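You operate a simulated robot arm through the tools that you are given. There is no shell and no other tool.

Carry out the task below with a simulated two-armed robot. There is one attempt and no reset: what you move stays moved.

Task
Wipe the dust off the steel guide rail, then oil it.
Fine: the loom is locked off, leave it so; wipe with the blue rag, oil with the green felt pad from the black oil tub; put both back. A coat counts when it lies all over at full strength: go over it till it gets no stronger. What is to be rubbed or washed off counts as gone when no trace of it is left.

It is judged by the outcome, as a careful person would: the job done as asked, and still so three seconds after it is handed in. It fails if anything else is knocked over, pushed out of place, dropped, spilled or broken.

Robot
Two 7-joint arms with two-finger parallel grippers on one trunk that stands fixed in place. Base frame: the origin is at the foot of the trunk, x ahead of it, y to its left, z up; the work surface is at about z = 920. Readings come in mm, degrees, newtons and seconds.
The left shoulder is at [70, 177, 1151], the right one opposite. With the tool pointing down near the work surface each hand reaches from about 300 to 740 mm from the base axis, measured 20 degrees to its own side. Payload 3.43 kg a hand.
The tool frame of a hand sits at the grasp point between the pads (the TCP): z along the fingers, y along the line on which they close. The tips reach 30 mm beyond it. The gripper opens to 94 mm. The fingers are 28 mm wide and 10 mm thick; the gripper's body (50 by 96 mm) begins 55 mm behind the TCP.
Orientation is that of the tool frame in the base frame, as [roll, pitch, yaw] about the fixed x, y, z axes, in that order (R = Rz(yaw) Ry(pitch) Rx(roll)). With the fingers straight down and closing along the base's y, the tool's x points along the base's -x, its y along +y and its z along -z.

Tools
- The arms move only by the tool move_arm. It takes "left_motion", "right_motion" or both (then of equal length, played together; a hand with none holds still); each is one flat list of numbers, 6 for each row, row after row: the shift along the base's x, y, z in units of 50 mm (1.0 is 50 mm), then the turn, a rotation vector about the base's x, y, z in units of 8 degrees (1.0 is 8 degrees). In form: [dx, dy, dz, ax, ay, az, dx, dy, dz, ax, ay, az, ...]. A call has 1 to 20 rows; each row shifts and turns the commanded pose from where the row before left it. "left_claw" and "right_claw" are, for a hand that has rows, the opening, from 0 (shut) to 1 (fully open), set as the call begins (left out, the last holds). A call with a number of a shift or a turn outside -1 to 1 is refused whole. Each row takes 0.2 s and may step no farther than 50 mm and 8.6 degrees from the row before; otherwise, or with a gripper value out of range, the whole call is refused. Where a pose cannot be reached the arm comes as near as it can. A force on the tool above 40 N (or 10 N above the force at the start of the call, whichever is more), or a blocked arm, ends the call early, and 0.2 s more pass. The fingers move at their own pace (about 153 mm/s each) and stop on an object; they squeeze with about 23 N. The grip force told is the motor's: it shows also when the fingers shut on nothing. Time passes only in rows, and 0.2 s behind the last, so rows that do not move let the fingers close. The reply holds the time, the measured pose of the TCP, the force on the tool along the base axes, the opening and the grip force, in the units named above and with some noise, with the torque about the TCP (base axes, N m) and any sound that the robot's microphone picked up, and new pictures: "pictures" is both (left out), scene, wrist or none (wrist: the cameras of the hands that moved).
- Cameras (640 x 400 px; columns grow to the right, rows downward): "scene" is now at [118.3, -52.5, 1464.6]; the picture's right is [-0.60, -0.80, -0.00], its down [-0.49, 0.37, -0.79] and it looks along [0.63, -0.47, -0.61] (base axes); focal length 349 px, centre (320, 200). "left" rides on the left gripper at [76, -14, -102] in its tool frame; the picture's right is [0.18, 0.98, 0.00], its down [-0.75, 0.14, -0.64] and it looks along [-0.63, 0.12, 0.77] (tool axes); focal length 243 px, centre (320, 200). "right" rides on the right gripper at [76, 14, -102] in its tool frame; the picture's right is [-0.18, 0.98, 0.00], its down [-0.75, -0.14, -0.64] and it looks along [-0.63, -0.12, 0.77] (tool axes); focal length 243 px, centre (320, 200). There is no depth. A picture from a camera that has moved, and an enlarged one, comes with that camera's place and axes in the base frame and with its lens.
- raise_lower(by): slides the trunk up (or, below 0, down) by that many mm; the arms and the scene camera ride with it, the base frame stays. It gives what a move gives, with no picture.
- pan_tilt(pan, tilt): turns the head with the scene camera to pan (to the left, within 86 degrees either way) and tilt (down, from -29 to 69), counted from straight ahead of the robot. It gives what a move gives, and a new picture of the scene camera.
- inspect(camera, box): a new picture of the part [left, top, right, bottom] of that camera's present view, enlarged. It takes no simulated time.
- hand_in(): hands the job in; it is judged then, once.

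Nothing tells you positions but the pictures and the camera data. Unless the task says otherwise, let go and move clear before handing in.

The tools are called after "Emit:" as name(argument=value, ...) on one line, values as JSON. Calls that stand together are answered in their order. move_arm: Moves the arms, as the interface text tells. Its arguments: {"type":"object","properties":{"left_motion":{"type":"array","items":{"type":"number"}},"left_claw":{"type":"number"},"right_motion":{"type":"array","items":{"type":"number"}},"right_claw":{"type":"number"},"pictures":{"type":"string","enum":["both","scene","wrist","none"]}},"required":[]} The other tools are called the same way: raise_lower (by) moves the trunk up or down; pan_tilt (pan, tilt) turns the head that bears the scene camera; inspect (camera, box) takes an enlarged picture of a part of a camera's view; hand_in () hands the job in.

At the start:

```text
clock: 0.0
left_eef_pos: [355.4, -52.9, 1174.0]
left_orientation: [179.9, 0.0, 180.0]
left_force: [0.0, 1.7, -0.7]
left_wrist_torque: [0.02, 0.0, 0.0]
left_width: 94.0
left_gripper_force: 0.1
right_eef_pos: [374.1, -453.4, 1230.6]
right_orientation: [180.0, -0.3, -180.0]
right_force: [0.4, -0.6, -0.1]
right_wrist_torque: [-0.01, 0.0, -0.01]
right_width: 93.9
right_gripper_force: 0.0
trunk travel left (down, up): [-731.0, 109.0]
head pan, tilt (commanded): [-36.9, 37.9]
```

scene: 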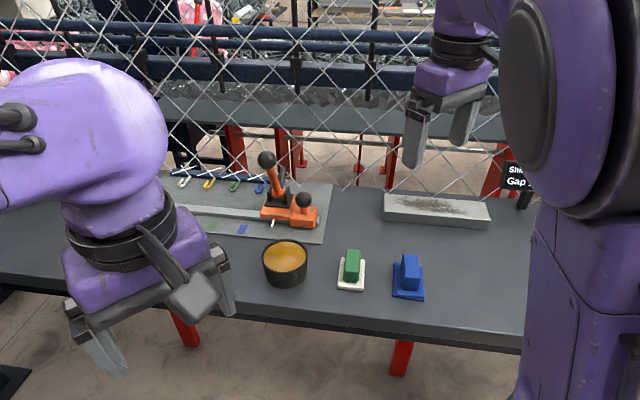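
right: 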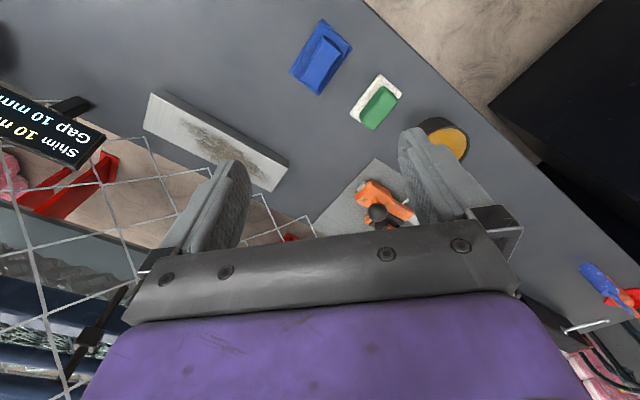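
left: 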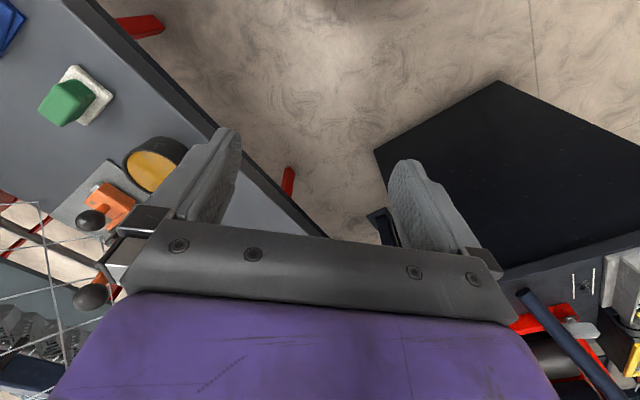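

I see a table ahead and to the right. On it are a grey steel rail with dusty marks near (465, -650), a blue rag near (370, -450), a green pad on a white dish near (450, -375) and a black oil tub near (530, -273). I'll look closer before moving anything.

Emit:
inspect(camera="scene", box=[330, 160, 540, 310])

Emit:
inspect(camera="scene", box=[160, 130, 370, 300])

Emit:
inspect(camera="right", box=[130, 0, 480, 220])

```text
2.67 times, centred on (435, 235) of scene
camera zoom: at [118.3, -52.5, 1464.6], right [-0.6, -0.8, 0.0], down [-0.49, 0.37, -0.79], along [0.63, -0.47, -0.61], focal length 931 px, centre (13, 107)
```

zoom: 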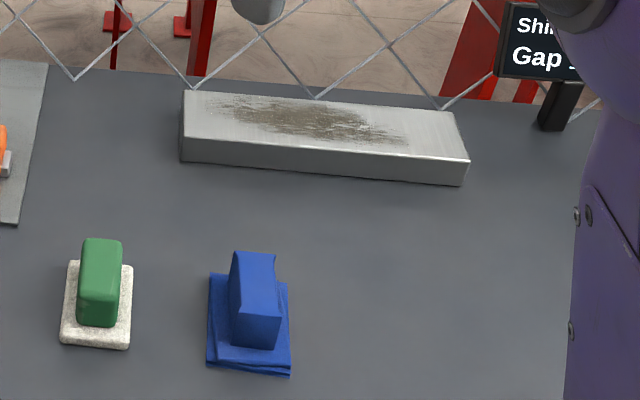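

```text
2.35 times, centred on (265, 215) of scene
camera zoom: at [118.3, -52.5, 1464.6], right [-0.6, -0.8, 0.0], down [-0.49, 0.37, -0.79], along [0.63, -0.47, -0.61], focal length 822 px, centre (449, 165)
```

zoom: 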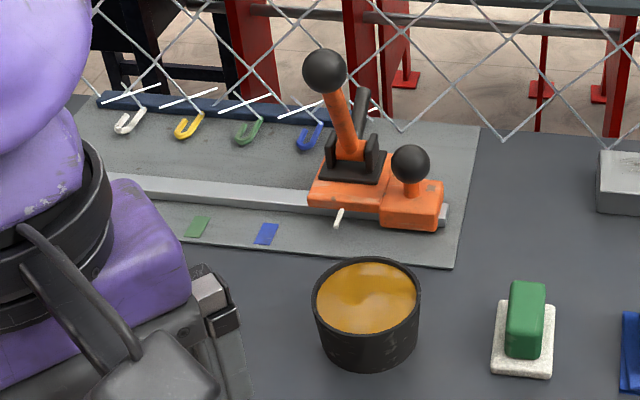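

```text
1.82 times, centred on (305, 110) of right
camera zoom: at [299.2, -439.5, 1334.1], right [0.18, 0.98, 0.0], down [0.76, -0.14, 0.64], along [0.63, -0.12, -0.77], focal length 441 px, centre (347, 364)
```

zoom: 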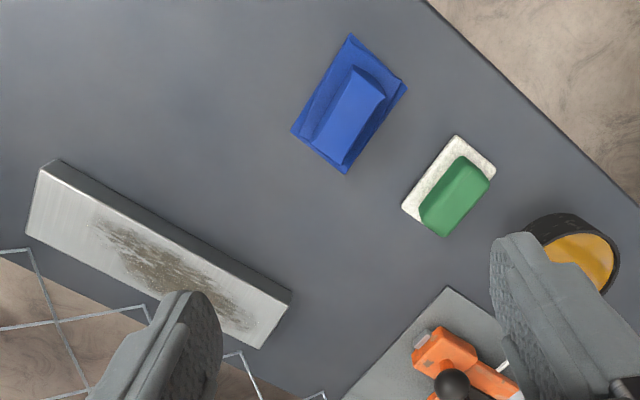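

The rail (about 240 x 65 x 30 mm) lies at roughly 45° and is centred near (466, -651), top about z = 950. The rag and pad are at the same angle. Before moving the left arm aside, I'll pan the head to check what stands on the left.

Emit:
pan_tilt(pan=10, tilt=35)

```text
clock: 1.1
left_eef_pos: [355.0, -53.7, 1174.2]
left_orientation: [180.0, 0.0, 179.9]
left_force: [-0.2, -0.6, 0.1]
left_wrist_torque: [0.05, 0.0, 0.02]
left_width: 94.0
left_gripper_force: 0.1
right_eef_pos: [375.5, -453.1, 1231.1]
right_orientation: [-180.0, -0.3, 179.9]
right_force: [0.9, 0.0, 0.1]
right_wrist_torque: [0.0, 0.02, -0.02]
right_width: 94.3
right_gripper_force: 0.0
trunk travel left (down, up): [-731.0, 109.0]
head pan, tilt (commanded): [10.0, 35.0]
camera scene: at [136.0, 14.5, 1469.1], right [0.17, -0.98, 0.0], down [-0.57, -0.1, -0.82], along [0.81, 0.14, -0.57], focal length 349 px, centre (320, 200)
```

scene: 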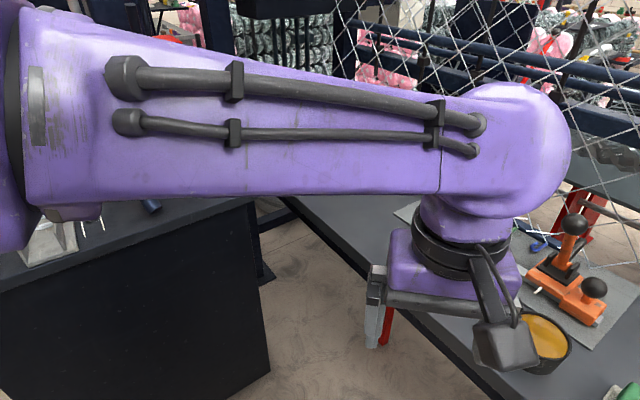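

The space to the left is free at hand height, apart from a low bench. I'll move the left hand up and left out of the way, and bring the right hand down over the rag, turned -45° to line up with it.

Emit:
move_arm(left_motion=[0, 0.5, 0.25, 0, 0, 0, 0, 0.5, 0.25, 0, 0, 0, 0, 0.5, 0.25, 0, 0, 0, 0, 0.5, 0.2, 0, 0, 0, 0, 0.5, 0.1, 0, 0, 0, 0, 0.5, 0, 0, 0, 0], right_motion=[0, 0, -0.3, 0, 0, -0.94, 0, 0, -0.3, 0, 0, -0.94, 0, 0, -0.3, 0, 0, -0.94, 0, 0, -0.3, 0, 0, -0.94, 0, 0, -0.3, 0, 0, -0.94, 0, 0, -0.2, 0, 0, -0.94], pictures="wrist")

Emit:
pan_tilt(pan=-45, tilt=40)

```text
clock: 2.5
left_eef_pos: [353.9, 99.1, 1225.8]
left_orientation: [-180.0, 0.0, 180.0]
left_force: [0.5, -1.0, -0.3]
left_wrist_torque: [-0.03, -0.02, 0.0]
left_width: 94.2
left_gripper_force: 0.1
right_eef_pos: [391.1, -466.5, 1152.7]
right_orientation: [-179.8, -0.5, 134.7]
right_force: [-0.7, 0.1, 0.7]
right_wrist_torque: [-0.03, 0.04, 0.01]
right_width: 93.9
right_gripper_force: 0.0
right hand out of reach, approached as far as the arm can: row 1, 2, 3, 4, 6
trunk travel left (down, up): [-731.0, 109.0]
head pan, tilt (commanded): [10.0, 35.0]
camera right: at [348.7, -402.4, 1256.4], right [0.83, 0.56, -0.01], down [0.44, -0.64, 0.64], along [0.35, -0.53, -0.77], focal length 243 px, centre (320, 200)
camera left: at [277.9, 84.6, 1328.5], right [-0.18, 0.98, 0.0], down [0.75, 0.14, 0.64], along [0.63, 0.12, -0.77], focal length 243 px, centre (320, 200)
```

right: 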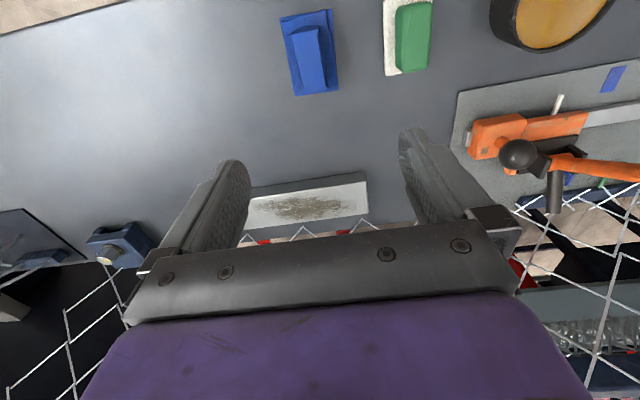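
left: 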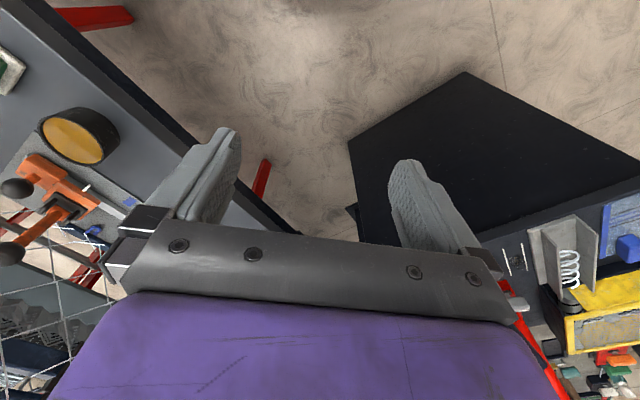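

```text
clock: 3.8
left_eef_pos: [354.9, 97.7, 1227.0]
left_orientation: [180.0, 0.1, -180.0]
left_force: [1.2, -0.7, -0.7]
left_wrist_torque: [0.04, -0.01, -0.01]
left_width: 93.9
left_gripper_force: 0.0
right_eef_pos: [391.1, -467.1, 1153.3]
right_orientation: [-179.8, -0.5, 134.9]
right_force: [0.3, -0.3, -0.3]
right_wrist_torque: [-0.02, 0.0, -0.01]
right_width: 94.2
right_gripper_force: 0.0
trunk travel left (down, up): [-731.0, 109.0]
head pan, tilt (commanded): [-45.0, 40.0]
camera scene: at [109.4, -60.5, 1461.6], right [-0.71, -0.71, 0.0], down [-0.45, 0.45, -0.77], along [0.54, -0.54, -0.64], focal length 349 px, centre (320, 200)
```

scene: 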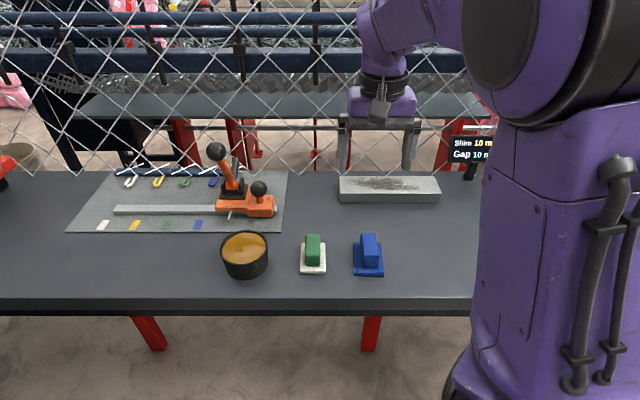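

The right hand couldn't quite reach the commanded pose at that height, but it is roughly over the rag. I'll look closely at the fence near the rail, and at the rag, pad and tub.

Emit:
inspect(camera="scene", box=[290, 130, 510, 290])

Emit:
inspect(camera="right", box=[230, 150, 420, 260])

Emit:
inspect(camera="right", box=[250, 0, 640, 110])

Emit:
inspect(camera="scene", box=[190, 210, 420, 300])

```text
2.50 times, centred on (400, 210) of scene
camera zoom: at [109.4, -60.5, 1461.6], right [-0.71, -0.71, 0.0], down [-0.45, 0.45, -0.77], along [0.54, -0.54, -0.64], focal length 873 px, centre (120, 175)
```

zoom: 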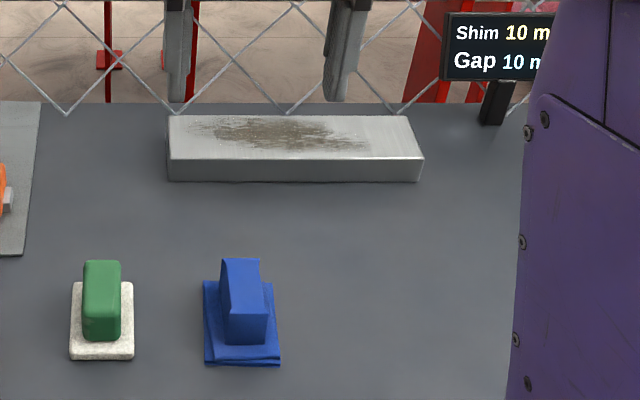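

```text
3.37 times, centred on (325, 205) of right
camera zoom: at [348.2, -403.8, 1256.1], right [0.83, 0.56, -0.01], down [0.44, -0.64, 0.64], along [0.35, -0.53, -0.77], focal length 817 px, centre (303, 183)
```

zoom: 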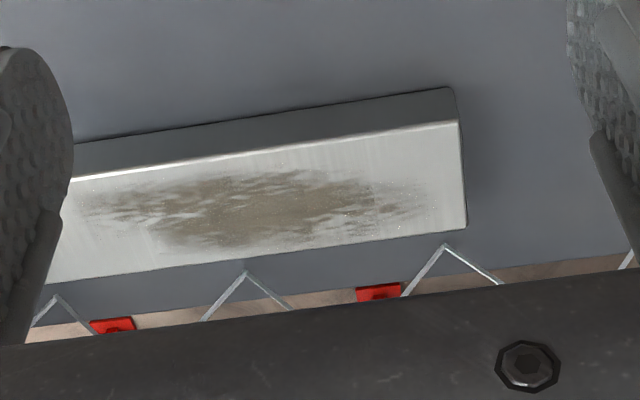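

```text
1.64 times, centred on (445, 55) of right
camera zoom: at [348.2, -403.8, 1256.1], right [0.83, 0.56, -0.01], down [0.44, -0.64, 0.64], along [0.35, -0.53, -0.77], focal length 398 px, centre (115, 438)
```

zoom: 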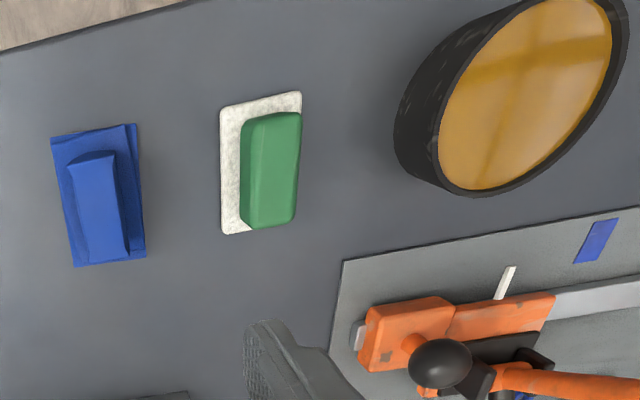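

```text
2.78 times, centred on (305, 255) of scene
camera zoom: at [109.4, -60.5, 1461.6], right [-0.71, -0.71, 0.0], down [-0.45, 0.45, -0.77], along [0.54, -0.54, -0.64], focal length 972 px, centre (362, 47)
```

zoom: 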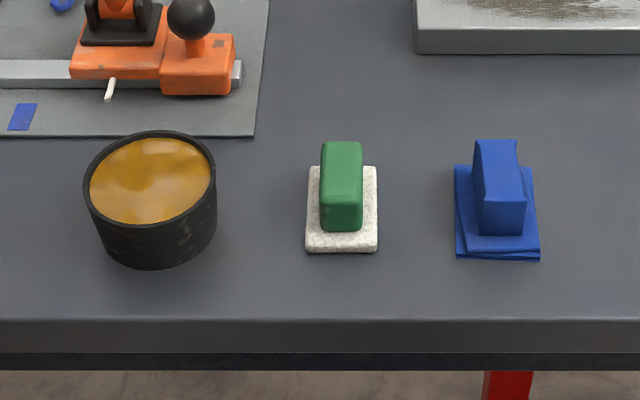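

The fence's lower edge meets the table about 41 mm behind the rail. The rag (base about 80 x 57, grip on top about 54 x 30, top near z = 969) is centred near (366, -451). I'll lower the right hand and re-check where it actually stands.

Emit:
move_arm(right_motion=[0, 0, -0.6, 0, 0, 0, 0, 0, -0.6, 0, 0, 0, 0, 0, -0.6, 0, 0, 0], right_claw=0.75, pictures="both")

```text
clock: 4.6
left_eef_pos: [354.8, 97.0, 1226.3]
left_orientation: [-180.0, 0.0, -180.0]
left_force: [1.1, -0.1, 0.0]
left_wrist_torque: [0.0, 0.0, 0.02]
left_width: 94.0
left_gripper_force: 0.0
right_eef_pos: [391.4, -467.6, 1061.6]
right_orientation: [-180.0, -0.5, 135.0]
right_force: [-0.1, 0.6, 0.6]
right_wrist_torque: [-0.01, -0.01, -0.01]
right_width: 70.6
right_gripper_force: 0.0
trunk travel left (down, up): [-731.0, 109.0]
head pan, tilt (commanded): [-45.0, 40.0]
camera scene: at [110.0, -61.4, 1461.5], right [-0.71, -0.71, 0.0], down [-0.45, 0.46, -0.77], along [0.54, -0.54, -0.64], focal length 349 px, centre (320, 200)
camera right: at [348.6, -404.1, 1165.0], right [0.83, 0.56, 0.0], down [0.43, -0.64, 0.64], along [0.36, -0.53, -0.77], focal length 243 px, centre (320, 200)
```

scene: 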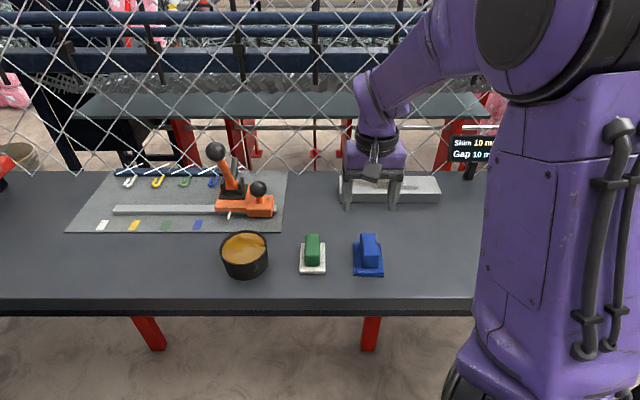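
right: 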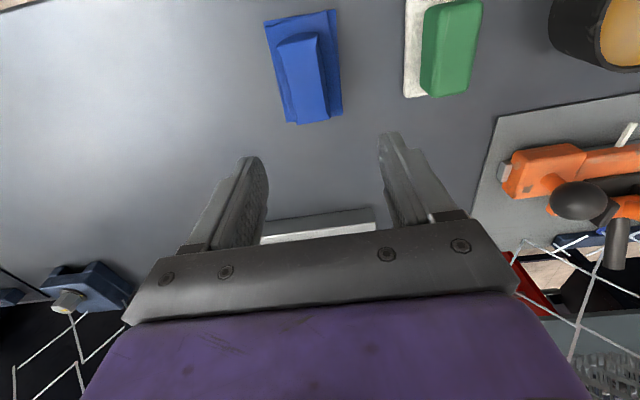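

The rag centre works out at about (367, -451) from both cameras. I'll move over its grip at TCP z of about 1015 with the fingers still above it.

Emit:
move_arm(right_motion=[-0.24, 0.16, -0.3, 0, 0, 0, -0.24, 0.16, -0.3, 0, 0, 0, 0, 0, -0.33, 0, 0, 0], right_claw=0.75, pictures="both")

```text
clock: 5.4
left_eef_pos: [354.3, 96.4, 1226.4]
left_orientation: [-179.9, 0.0, -179.9]
left_force: [-0.3, 0.4, 0.2]
left_wrist_torque: [-0.04, 0.03, 0.0]
left_width: 93.9
left_gripper_force: 0.0
right_eef_pos: [359.8, -475.6, 1030.2]
right_orientation: [179.9, -0.5, 135.1]
right_force: [-0.3, 0.6, 0.2]
right_wrist_torque: [0.02, 0.0, 0.01]
right_width: 70.6
right_gripper_force: 0.0
right hand out of reach, approached as far as the arm can: row 1, 2, 3
trunk travel left (down, up): [-731.0, 109.0]
head pan, tilt (commanded): [-45.0, 40.0]
camera scene: at [110.0, -61.5, 1461.5], right [-0.71, -0.71, 0.0], down [-0.45, 0.46, -0.77], along [0.54, -0.54, -0.64], focal length 349 px, centre (320, 200)
camera right: at [316.8, -412.8, 1133.4], right [0.82, 0.57, 0.0], down [0.44, -0.64, 0.63], along [0.36, -0.52, -0.77], focal length 243 px, centre (320, 200)
```

scene: 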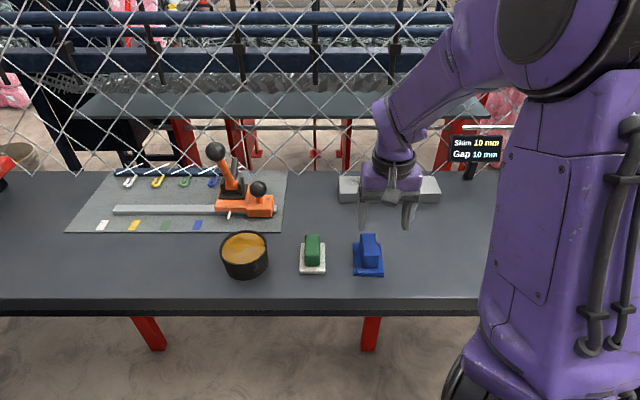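
right: 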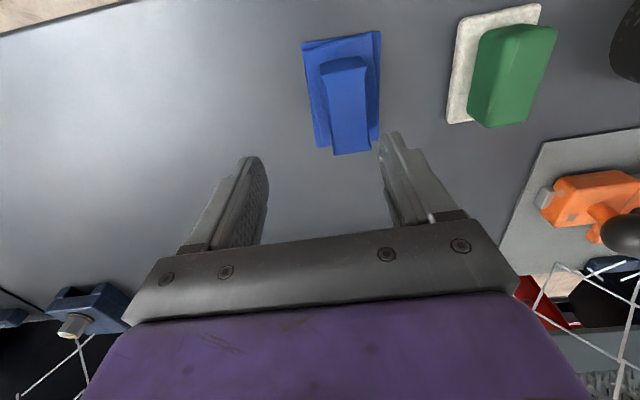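

The hand stopped short of the grip (a minimum-reach limit with this hand angle), so it is off target and I mustn't descend here. I'll go back up and change the trunk height to give the arm more room.

Emit:
move_arm(right_motion=[0.3, -0.1, 0.7, 0, 0, 0, 0.2, 0.1, 0.7, 0, 0, 0], pictures="none")

Emit:
raise_lower(by=-80)

Emit:
move_arm(right_motion=[-0.1, 0.1, 0, 0, 0, 0], pictures="none")

```text
clock: 6.0
left_eef_pos: [353.1, 97.6, 1227.4]
left_orientation: [-179.9, 0.0, -180.0]
left_force: [0.1, 0.7, 0.1]
left_wrist_torque: [-0.01, -0.02, 0.01]
left_width: 93.9
left_gripper_force: 0.1
right_eef_pos: [385.1, -474.9, 1101.0]
right_orientation: [180.0, -0.3, 134.9]
right_force: [-0.2, -0.3, 0.4]
right_wrist_torque: [-0.01, -0.03, -0.02]
right_width: 70.8
right_gripper_force: 0.1
trunk travel left (down, up): [-731.0, 109.0]
head pan, tilt (commanded): [-45.0, 40.0]
```

```text
clock: 7.2
left_eef_pos: [354.4, 97.1, 1147.3]
left_orientation: [180.0, 0.0, -180.0]
left_force: [-0.4, 0.2, -0.4]
left_wrist_torque: [0.0, -0.02, -0.06]
left_width: 94.2
left_gripper_force: 0.0
right_eef_pos: [385.2, -475.1, 1020.5]
right_orientation: [179.9, -0.3, 134.8]
right_force: [-1.0, 0.2, -0.2]
right_wrist_torque: [0.03, 0.0, -0.02]
right_width: 70.4
right_gripper_force: 0.0
trunk travel left (down, up): [-651.0, 189.0]
head pan, tilt (commanded): [-45.0, 40.0]
```

```text
clock: 7.6
left_eef_pos: [353.9, 97.0, 1146.9]
left_orientation: [-180.0, 0.0, -180.0]
left_force: [-0.6, 0.2, 0.7]
left_wrist_torque: [-0.01, -0.01, 0.02]
left_width: 94.2
left_gripper_force: 0.0
right_eef_pos: [382.6, -472.4, 1020.5]
right_orientation: [-179.9, -0.5, 134.9]
right_force: [0.0, 0.0, -0.4]
right_wrist_torque: [-0.03, 0.0, 0.02]
right_width: 70.3
right_gripper_force: 0.0
right hand out of reach, approached as far as the arm can: row 1
trunk travel left (down, up): [-651.0, 189.0]
head pan, tilt (commanded): [-45.0, 40.0]
```

Lowering the trunk made it worse. The nearest reach shrinks when the hand is lower relative to the shoulder, so I'll raise the trunk instead.

Emit:
raise_lower(by=170)

Emit:
move_arm(right_motion=[0, 0, -0.9, 0, 0, 0, 0, 0, -0.9, 0, 0, 0, 0, 0, -0.9, 0, 0, 0, 0, 0, -0.3, 0, 0, 0, -0.15, 0.2, 0, 0, 0, 0, -0.15, 0.2, 0, 0, 0, 0], pictures="both")

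```text
clock: 9.5
left_eef_pos: [354.7, 97.0, 1318.2]
left_orientation: [179.9, 0.0, 180.0]
left_force: [-0.3, 0.6, -0.2]
left_wrist_torque: [0.02, -0.01, 0.01]
left_width: 93.8
left_gripper_force: 0.1
right_eef_pos: [382.8, -472.7, 1189.5]
right_orientation: [-179.7, -0.6, 134.9]
right_force: [0.0, -0.2, -0.2]
right_wrist_torque: [-0.04, 0.04, 0.0]
right_width: 70.4
right_gripper_force: 0.0
trunk travel left (down, up): [-821.0, 19.0]
head pan, tilt (commanded): [-45.0, 40.0]
```

```text
clock: 10.9
left_eef_pos: [354.0, 97.2, 1316.7]
left_orientation: [-179.9, -0.1, -180.0]
left_force: [1.1, 0.2, 0.3]
left_wrist_torque: [0.0, -0.02, 0.01]
left_width: 94.0
left_gripper_force: 0.1
right_eef_pos: [349.1, -502.2, 1072.1]
right_orientation: [-179.9, -0.6, 135.2]
right_force: [0.6, 0.6, 0.3]
right_wrist_torque: [-0.01, -0.02, -0.01]
right_width: 70.5
right_gripper_force: 0.2
right hand out of reach, approached as far as the arm can: row 2, 3, 4, 5, 6
trunk travel left (down, up): [-821.0, 19.0]
head pan, tilt (commanded): [-45.0, 40.0]
camera scene: at [108.5, -60.4, 1551.6], right [-0.71, -0.71, 0.0], down [-0.45, 0.45, -0.77], along [0.54, -0.54, -0.64], focal length 349 px, centre (320, 200)
camera right: at [307.2, -440.3, 1175.6], right [0.82, 0.57, 0.0], down [0.44, -0.64, 0.63], along [0.36, -0.52, -0.77], focal length 243 px, centre (320, 200)
```

scene: 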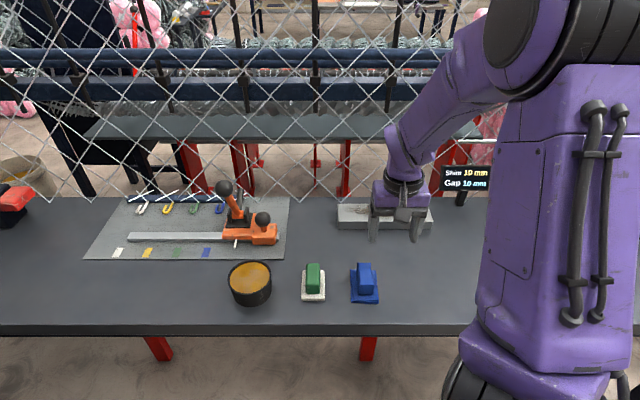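
right: 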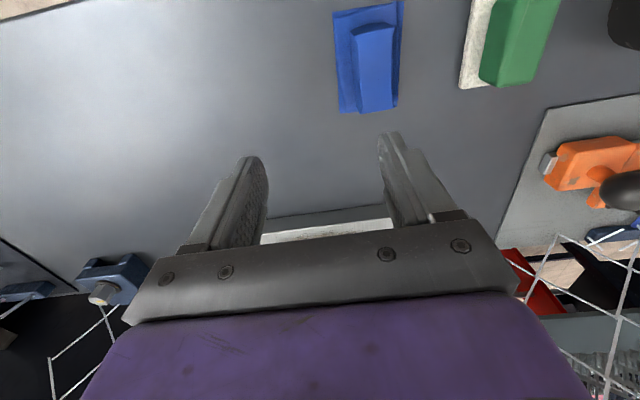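

The limit seems tied to the hand's yaw rather than its distance. The rag's grip is about 54 mm along its other axis, so it can also be gripped with the hand turned the other way (yaw 225°). I'll turn back to neutral first and test the reach there.

Emit:
move_arm(right_motion=[0, 0.2, 0.3, 0, 0, 0.94, 0, 0.2, 0.1, 0, 0, 0.94, 0, 0.1, 0, 0, 0, 0.94, 0.1, 0.1, 0, 0, 0, 0.94, 0.1, 0.1, -0.1, 0, 0, 0.94, 0.1, 0.2, -0.2, 0, 0, 0.94], pictures="none")

```text
clock: 12.3
left_eef_pos: [355.5, 97.0, 1315.9]
left_orientation: [180.0, 0.0, 179.9]
left_force: [0.4, -0.4, -0.1]
left_wrist_torque: [-0.02, 0.03, -0.01]
left_width: 93.9
left_gripper_force: 0.0
right_eef_pos: [366.2, -458.8, 1076.4]
right_orientation: [-179.8, -0.5, -180.0]
right_force: [-0.2, -0.1, 0.3]
right_wrist_torque: [0.0, 0.01, 0.0]
right_width: 70.6
right_gripper_force: 0.1
trunk travel left (down, up): [-821.0, 19.0]
head pan, tilt (commanded): [-45.0, 40.0]
```

At neutral yaw the reach is fine. I'll turn another +45° while holding position over the rag.

Emit:
move_arm(right_motion=[0, 0.03, 0, 0, 0, 0.94, 0, 0.03, 0, 0, 0, 0.94, 0, 0.03, 0, 0, 0, 0.94, 0, 0.03, 0, 0, 0, 0.94, 0, 0.03, 0, 0, 0, 0.94, 0, 0, 0, 0, 0, 0.94], pictures="both", right_claw=1.0)

```text
clock: 13.7
left_eef_pos: [354.6, 96.7, 1317.8]
left_orientation: [180.0, 0.0, 180.0]
left_force: [0.2, -0.1, 0.1]
left_wrist_torque: [0.03, -0.01, -0.01]
left_width: 94.1
left_gripper_force: 0.1
right_eef_pos: [364.9, -451.2, 1078.6]
right_orientation: [-179.8, -0.5, -134.8]
right_force: [-1.1, -0.7, 0.2]
right_wrist_torque: [0.0, 0.01, -0.02]
right_width: 94.0
right_gripper_force: 0.1
trunk travel left (down, up): [-821.0, 19.0]
head pan, tilt (commanded): [-45.0, 40.0]
camera scene: at [109.3, -60.6, 1551.6], right [-0.71, -0.71, 0.0], down [-0.45, 0.45, -0.77], along [0.54, -0.54, -0.64], focal length 349 px, centre (320, 200)
camera right: at [302.1, -494.3, 1180.8], right [-0.57, 0.82, 0.0], down [0.63, 0.44, 0.64], along [0.53, 0.36, -0.77], focal length 243 px, centre (320, 200)
```

scene: 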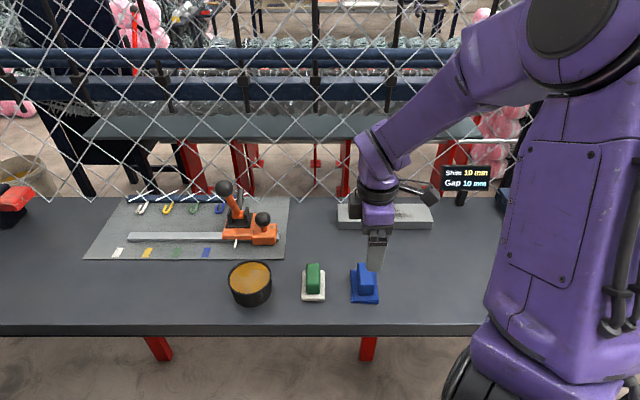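
right: 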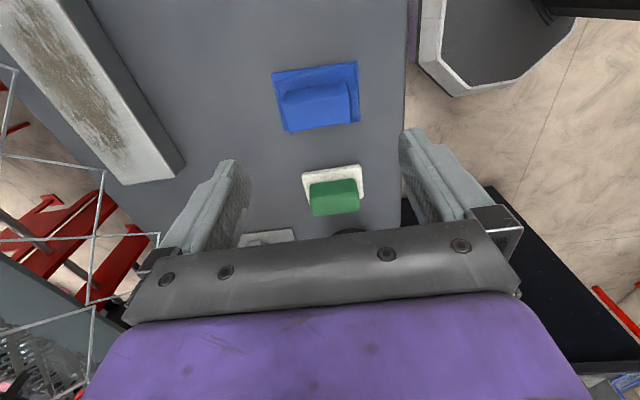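

Yaw 225° works over the rag. Before picking it up, I'll test with the empty hand that this angle reaches the whole rail, passing above it.

Emit:
move_arm(right_motion=[0.4, -0.79, 0, 0, 0, 0, 0.4, -0.79, 0, 0, 0, 0, 0.4, -0.79, 0, 0, 0, 0, 0.4, -0.79, 0, 0, 0, 0, 0.4, -0.79, 0, 0, 0, 0, 0, 0, -0.6, 0, 0, 0, 0, 0, -0.5, 0, 0, 0], pictures="both", right_claw=0.4)

```text
clock: 15.3
left_eef_pos: [354.5, 97.3, 1316.8]
left_orientation: [-180.0, -0.1, 180.0]
left_force: [-1.3, 0.6, -0.1]
left_wrist_torque: [0.03, 0.04, -0.01]
left_width: 94.1
left_gripper_force: 0.0
right_eef_pos: [463.8, -650.0, 1022.8]
right_orientation: [-180.0, -0.5, -134.8]
right_force: [0.1, -0.4, -0.2]
right_wrist_torque: [0.06, 0.04, -0.01]
right_width: 37.6
right_gripper_force: 0.1
trunk travel left (down, up): [-821.0, 19.0]
head pan, tilt (commanded): [-45.0, 40.0]
camera scene: at [109.5, -61.5, 1551.6], right [-0.71, -0.71, 0.0], down [-0.45, 0.46, -0.77], along [0.54, -0.54, -0.64], focal length 349 px, centre (320, 200)
camera right: at [401.2, -693.1, 1125.5], right [-0.57, 0.82, 0.0], down [0.63, 0.44, 0.64], along [0.53, 0.36, -0.77], focal length 243 px, centre (320, 200)
```

scene: 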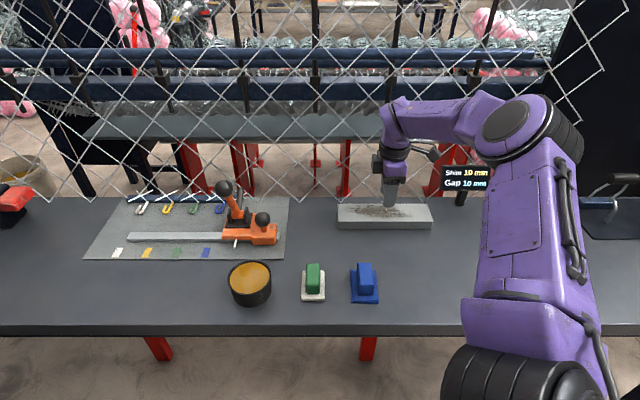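
right: 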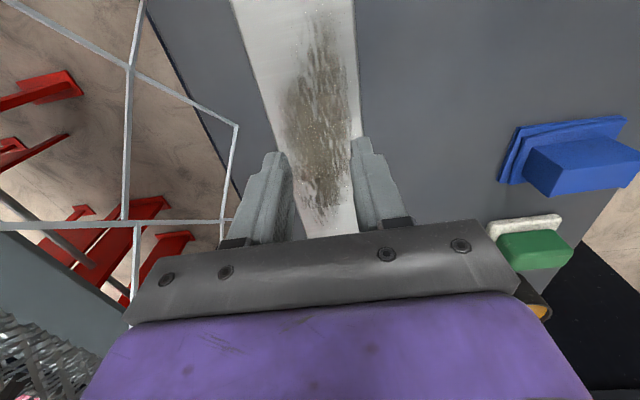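

The middle is reachable. Now I'll test the left end, then the right end.

Emit:
move_arm(right_motion=[0.67, 0.67, 0, 0, 0, 0, 0.67, 0.67, 0, 0, 0, 0], pictures="scene")

Emit:
move_arm(right_motion=[-0.68, -0.68, 0, 0, 0, 0, -0.68, -0.68, 0, 0, 0, 0, -0.68, -0.68, 0, 0, 0, 0, -0.68, -0.68, 0, 0, 0, 0], pictures="both")

```text
clock: 15.9
left_eef_pos: [356.1, 99.2, 1315.7]
left_orientation: [-179.9, -0.1, 180.0]
left_force: [0.6, -0.4, 0.1]
left_wrist_torque: [-0.06, 0.0, 0.0]
left_width: 93.7
left_gripper_force: 0.2
right_eef_pos: [533.5, -581.2, 1022.1]
right_orientation: [-179.9, -0.7, -134.9]
right_force: [0.5, 0.6, -0.1]
right_wrist_torque: [-0.02, -0.01, 0.03]
right_width: 37.6
right_gripper_force: 0.0
trunk travel left (down, up): [-821.0, 19.0]
head pan, tilt (commanded): [-45.0, 40.0]
camera scene: at [111.9, -59.1, 1551.4], right [-0.71, -0.71, 0.0], down [-0.46, 0.45, -0.77], along [0.54, -0.54, -0.64], focal length 349 px, centre (320, 200)
```

scene: 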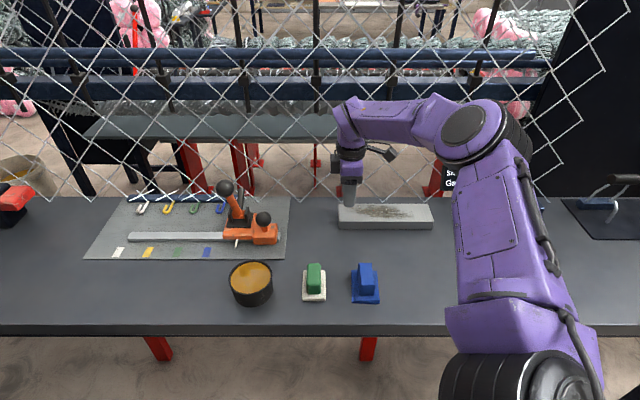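

```text
clock: 16.9
left_eef_pos: [353.0, 95.1, 1317.5]
left_orientation: [179.9, 0.1, 180.0]
left_force: [-0.7, 0.7, 0.2]
left_wrist_torque: [0.01, -0.01, -0.03]
left_width: 94.1
left_gripper_force: 0.0
right_eef_pos: [394.9, -719.1, 1024.3]
right_orientation: [-179.9, -0.3, -134.8]
right_force: [0.1, -0.7, -0.5]
right_wrist_torque: [0.03, -0.03, 0.02]
right_width: 37.5
right_gripper_force: 0.1
trunk travel left (down, up): [-821.0, 19.0]
head pan, tilt (commanded): [-45.0, 40.0]
camera scene: at [107.2, -62.9, 1551.6], right [-0.71, -0.71, 0.0], down [-0.45, 0.46, -0.77], along [0.54, -0.54, -0.64], focal length 349 px, centre (320, 200)
camera right: at [331.8, -762.5, 1126.4], right [-0.57, 0.82, 0.0], down [0.63, 0.44, 0.64], along [0.53, 0.36, -0.77], focal length 243 px, centre (320, 200)
```

scene: 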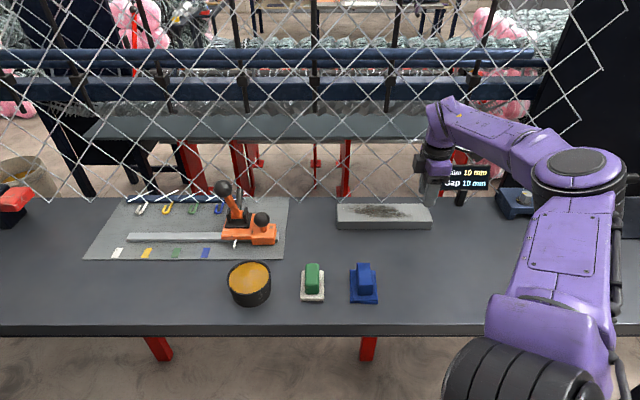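
right: 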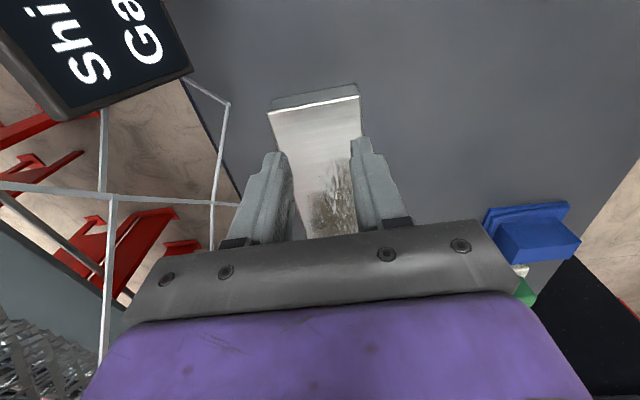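

All of the rail is reachable at yaw 225°, and the sign stays clear. I'll return above the rag and look at its grip closely.

Emit:
move_arm(right_motion=[0, 0, 0.5, 0, 0, 0, -0.093, 0.893, 0.3, 0, 0, 0, -0.093, 0.893, 0, 0, 0, 0, -0.093, 0.893, 0, 0, 0, 0, -0.093, 0.893, 0, 0, 0, 0, -0.093, 0.893, 0, 0, 0, 0, -0.093, 0.893, 0, 0, 0, 0], right_claw=1.0, pictures="wrist")

Emit:
inspect(camera="right", box=[230, 40, 410, 240])

Emit:
inspect(camera="scene", box=[280, 240, 420, 320])

```text
clock: 18.5
left_eef_pos: [354.9, 99.6, 1316.7]
left_orientation: [180.0, 0.0, 180.0]
left_force: [0.2, -0.7, 0.1]
left_wrist_torque: [-0.01, -0.02, 0.03]
left_width: 94.3
left_gripper_force: 0.1
right_eef_pos: [369.0, -448.2, 1063.2]
right_orientation: [-179.8, -0.5, -134.9]
right_force: [0.2, -0.1, -0.6]
right_wrist_torque: [-0.02, 0.0, 0.01]
right_width: 93.8
right_gripper_force: 0.1
trunk travel left (down, up): [-821.0, 19.0]
head pan, tilt (commanded): [-45.0, 40.0]
camera right: at [306.2, -491.5, 1166.4], right [-0.57, 0.82, -0.01], down [0.63, 0.44, 0.64], along [0.53, 0.36, -0.77], focal length 243 px, centre (320, 200)
```

right: 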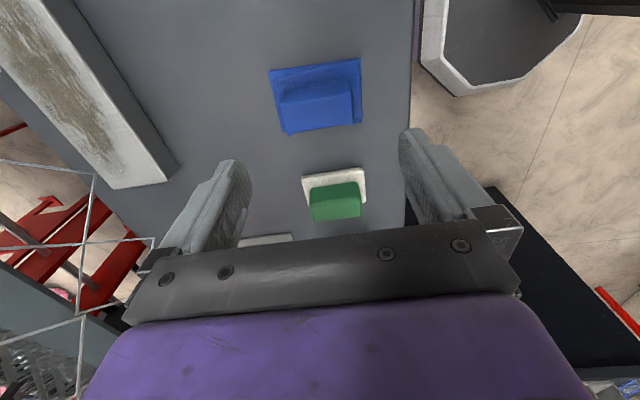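

```text
2.00 times, centred on (320, 140) of right
camera zoom: at [306.2, -491.5, 1166.4], right [-0.57, 0.82, -0.01], down [0.63, 0.44, 0.64], along [0.53, 0.36, -0.77], focal length 485 px, centre (320, 320)
```

zoom: 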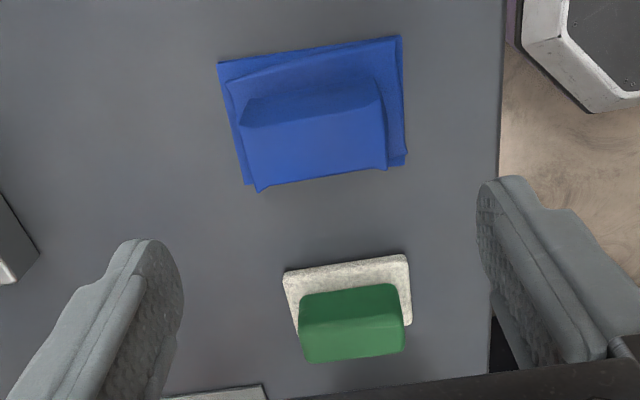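

```text
4.57 times, centred on (350, 280) of scene
camera zoom: at [109.3, -59.0, 1551.6], right [-0.71, -0.71, 0.0], down [-0.45, 0.45, -0.77], along [0.54, -0.54, -0.64], focal length 1596 px, centre (183, -166)
```

zoom: 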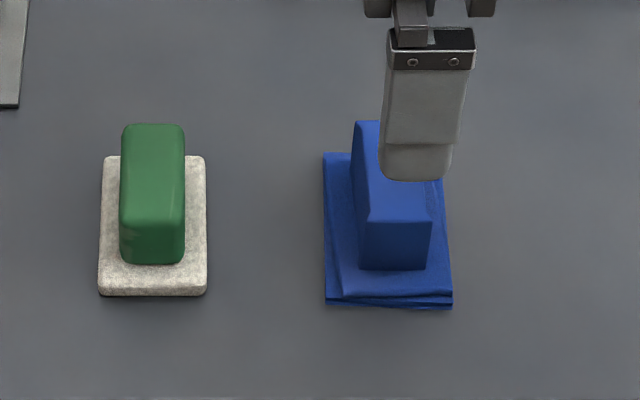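

The rag's grip spans about 57 x 28 mm, centred near (366.6, -451.5). I'll descend over it with the jaws open, stopping just above the rag's base.

Emit:
move_arm(right_motion=[-0.048, -0.066, -0.6, 0, 0, 0, 0, 0, -0.6, 0, 0, 0, 0, 0, -0.4, 0, 0, 0, 0, 0, -0.3, 0, 0, 0], right_claw=1.0, pictures="both")

Emit:
inspect(camera="scene", box=[320, 230, 420, 320])

```text
clock: 19.5
left_eef_pos: [353.7, 97.1, 1316.9]
left_orientation: [-180.0, -0.1, -180.0]
left_force: [0.9, -0.7, -0.1]
left_wrist_torque: [0.0, -0.02, 0.0]
left_width: 94.1
left_gripper_force: 0.0
right_eef_pos: [364.8, -454.5, 966.2]
right_orientation: [-179.8, -0.5, -134.9]
right_force: [-0.5, -0.3, 0.2]
right_wrist_torque: [-0.02, -0.01, 0.01]
right_width: 94.0
right_gripper_force: 0.2
trunk travel left (down, up): [-821.0, 19.0]
head pan, tilt (commanded): [-45.0, 40.0]
camera scene: at [109.4, -61.2, 1551.6], right [-0.71, -0.71, 0.0], down [-0.45, 0.46, -0.77], along [0.54, -0.54, -0.64], focal length 349 px, centre (320, 200)
camera right: at [302.5, -497.5, 1070.2], right [-0.57, 0.82, 0.0], down [0.63, 0.44, 0.64], along [0.53, 0.36, -0.77], focal length 243 px, centre (320, 200)
```

scene: 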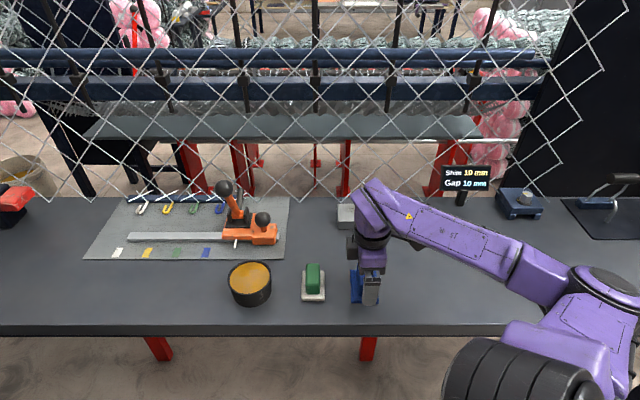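
right: 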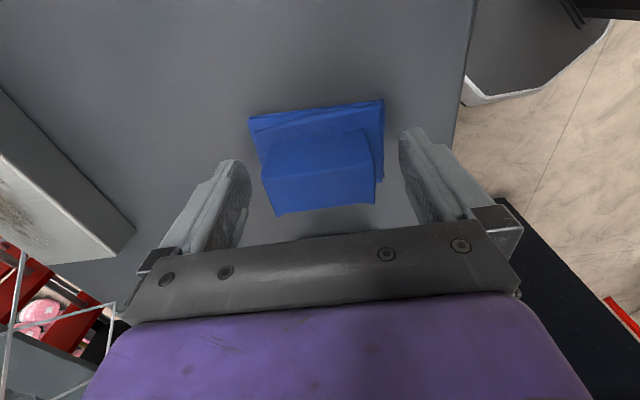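

```text
4.44 times, centred on (370, 275) of scene
camera zoom: at [109.4, -61.2, 1551.6], right [-0.71, -0.71, 0.0], down [-0.45, 0.46, -0.77], along [0.54, -0.54, -0.64], focal length 1552 px, centre (98, -133)
```

zoom: 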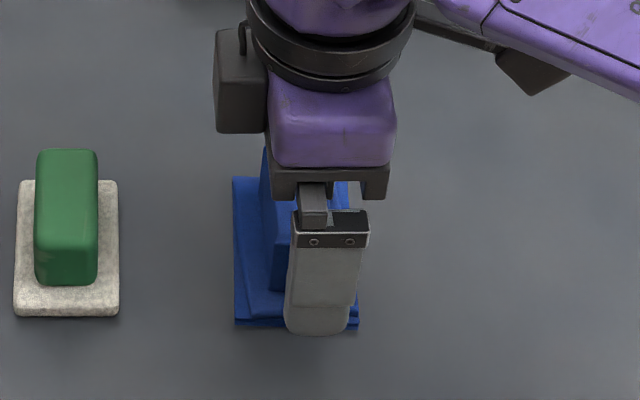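

The jaws straddle the grip, offset about 3 mm sideways. I'll correct that and close.

Emit:
move_arm(right_motion=[0.05, 0.05, 0, 0, 0, 0], right_claw=1.0, pictures="none")

Emit:
move_arm(right_motion=[0, 0, 0, 0, 0, 0, 0, 0, 0, 0, 0, 0, 0, 0, 0, 0, 0, 0], right_claw=0.0, pictures="both")

```text
clock: 19.9
left_eef_pos: [354.7, 98.6, 1316.1]
left_orientation: [180.0, 0.0, 180.0]
left_force: [-0.4, -0.3, -1.6]
left_wrist_torque: [0.02, -0.01, 0.0]
left_width: 94.0
left_gripper_force: 0.0
right_eef_pos: [366.7, -451.7, 967.5]
right_orientation: [-179.9, -0.6, -135.0]
right_force: [0.3, 0.5, 0.1]
right_wrist_torque: [0.0, 0.01, 0.02]
right_width: 93.9
right_gripper_force: 0.0
trunk travel left (down, up): [-821.0, 19.0]
head pan, tilt (commanded): [-45.0, 40.0]
```

```text
clock: 20.7
left_eef_pos: [354.9, 96.5, 1316.8]
left_orientation: [-180.0, 0.0, 180.0]
left_force: [-0.3, 0.3, -0.7]
left_wrist_torque: [0.03, -0.02, -0.01]
left_width: 94.1
left_gripper_force: 0.1
right_eef_pos: [368.6, -452.0, 967.8]
right_orientation: [-179.7, -0.5, -134.9]
right_force: [-0.1, -0.6, 0.5]
right_wrist_torque: [0.02, 0.01, 0.02]
right_width: 63.9
right_gripper_force: 23.2
trunk travel left (down, up): [-821.0, 19.0]
head pan, tilt (commanded): [-45.0, 40.0]
camera scene: at [109.3, -60.9, 1551.5], right [-0.71, -0.71, 0.0], down [-0.45, 0.45, -0.77], along [0.54, -0.54, -0.64], focal length 349 px, centre (320, 200)
camera right: at [305.0, -494.7, 1070.6], right [-0.57, 0.82, 0.0], down [0.63, 0.44, 0.64], along [0.53, 0.36, -0.77], focal length 243 px, centre (320, 200)
```

scene: 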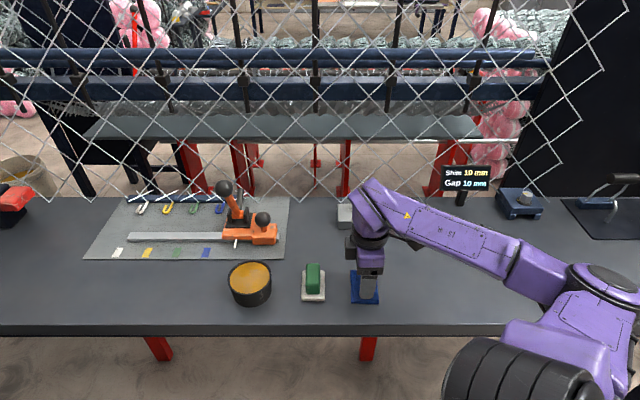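
right: 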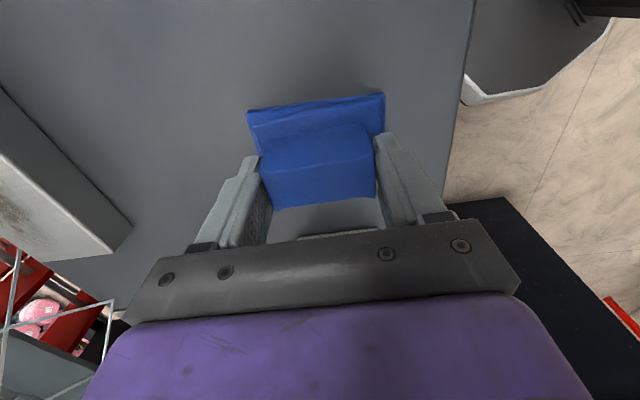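

The rag's grip is held (width 64 mm, 23 N). I'll lift it and check that it comes up.

Emit:
move_arm(right_motion=[0, 0, 0.3, 0, 0, 0, 0, 0, 0.6, 0, 0, 0, 0, 0, 0.7, 0, 0, 0], right_claw=0.0, pictures="both")

Emit:
inspect(camera="scene", box=[320, 220, 420, 300])

```text
clock: 21.5
left_eef_pos: [353.8, 98.1, 1315.9]
left_orientation: [179.9, 0.0, 180.0]
left_force: [0.1, 0.6, -0.4]
left_wrist_torque: [0.03, 0.0, 0.01]
left_width: 93.8
left_gripper_force: 0.2
right_eef_pos: [367.5, -449.8, 1047.1]
right_orientation: [-179.8, -0.5, -135.0]
right_force: [0.5, -0.5, 0.3]
right_wrist_torque: [-0.02, 0.0, -0.03]
right_width: 63.9
right_gripper_force: 23.0
trunk travel left (down, up): [-821.0, 19.0]
head pan, tilt (commanded): [-45.0, 40.0]
camera scene: at [109.2, -60.3, 1551.5], right [-0.71, -0.71, 0.0], down [-0.45, 0.45, -0.77], along [0.54, -0.54, -0.64], focal length 349 px, centre (320, 200)
camera right: at [305.0, -493.1, 1151.3], right [-0.57, 0.82, 0.0], down [0.63, 0.44, 0.64], along [0.53, 0.36, -0.77], focal length 243 px, centre (320, 200)
```

scene: 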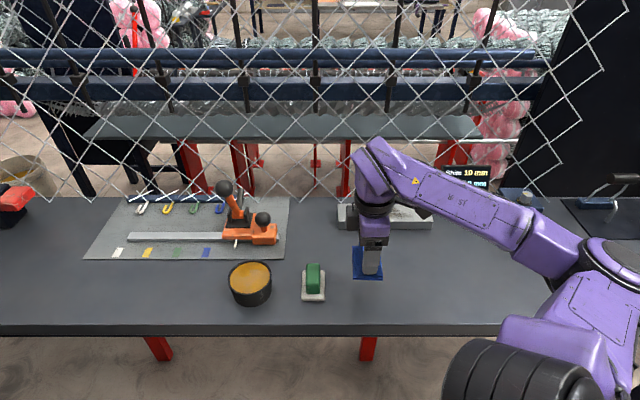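
right: 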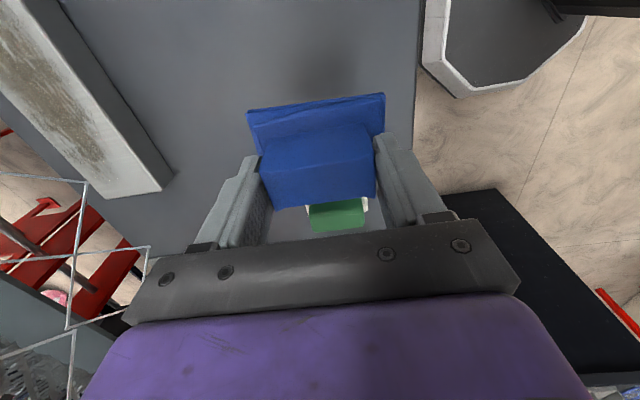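

```text
5.00 times, centred on (370, 260) of scene
camera zoom: at [109.2, -60.3, 1551.5], right [-0.71, -0.71, 0.0], down [-0.45, 0.45, -0.77], along [0.54, -0.54, -0.64], focal length 1746 px, centre (70, -100)
```

zoom: 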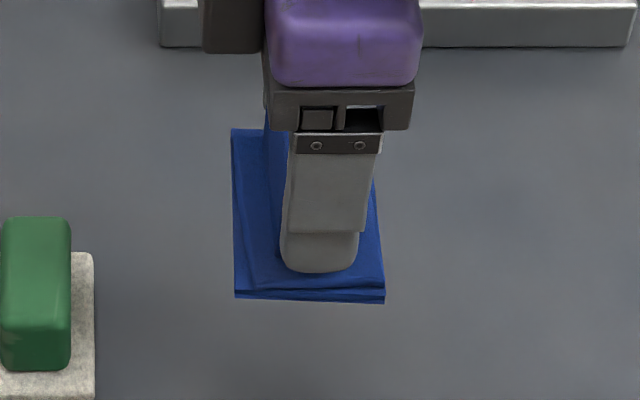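

The rag is held flat and about centred. Its underside is about 47.5 mm below the TCP, so contact with the rail should come near TCP z = 998. I'll carry it over the middle of the rail.

Emit:
move_arm(right_motion=[0.39, -0.79, 0.2, 0, 0, 0, 0.39, -0.79, 0, 0, 0, 0, 0.39, -0.79, 0, 0, 0, 0, 0.39, -0.79, 0, 0, 0, 0, 0.39, -0.82, 0, 0, 0, 0, 0, 0, -0.5, 0, 0, 0, 0, 0, -0.4, 0, 0, 0], pictures="both")

Emit:
inspect(camera="scene", box=[320, 160, 460, 250])

```text
clock: 23.1
left_eef_pos: [354.5, 96.1, 1317.6]
left_orientation: [-179.9, 0.0, 179.9]
left_force: [-0.2, 0.4, -0.4]
left_wrist_torque: [-0.03, 0.0, 0.0]
left_width: 94.0
left_gripper_force: 0.0
right_eef_pos: [465.5, -651.6, 1013.0]
right_orientation: [-179.8, -0.4, -134.8]
right_force: [1.2, 0.4, -0.6]
right_wrist_torque: [-0.01, 0.01, -0.01]
right_width: 63.6
right_gripper_force: 23.2
trunk travel left (down, up): [-821.0, 19.0]
head pan, tilt (commanded): [-45.0, 40.0]
camera scene: at [109.3, -61.4, 1551.6], right [-0.71, -0.71, 0.0], down [-0.45, 0.46, -0.77], along [0.54, -0.54, -0.64], focal length 349 px, centre (320, 200)
camera right: at [402.8, -694.6, 1115.6], right [-0.57, 0.82, 0.0], down [0.63, 0.44, 0.64], along [0.53, 0.36, -0.77], focal length 243 px, centre (320, 200)
```

scene: 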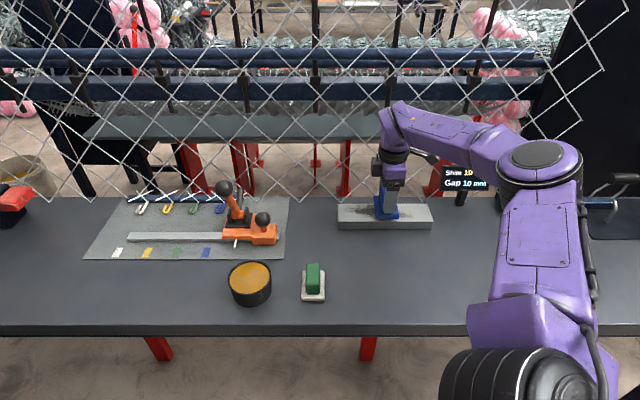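
right: 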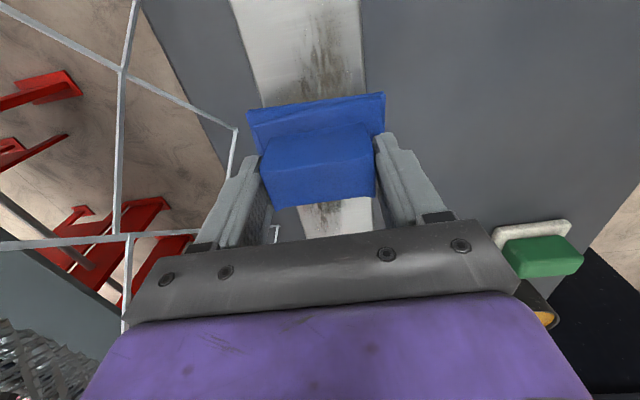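

```text
4.44 times, centred on (390, 205) of scene
camera zoom: at [109.3, -61.4, 1551.6], right [-0.71, -0.71, 0.0], down [-0.45, 0.46, -0.77], along [0.54, -0.54, -0.64], focal length 1552 px, centre (9, 178)
```

zoom: 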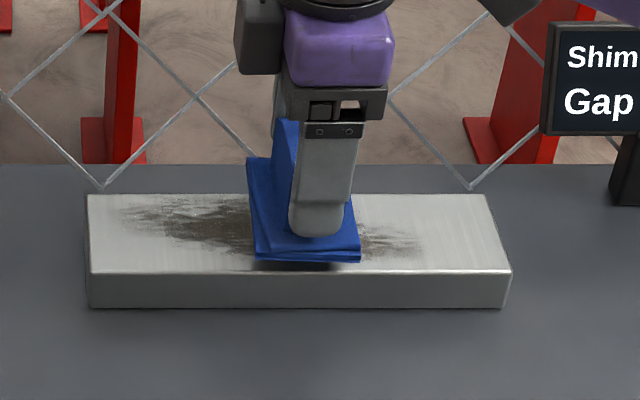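

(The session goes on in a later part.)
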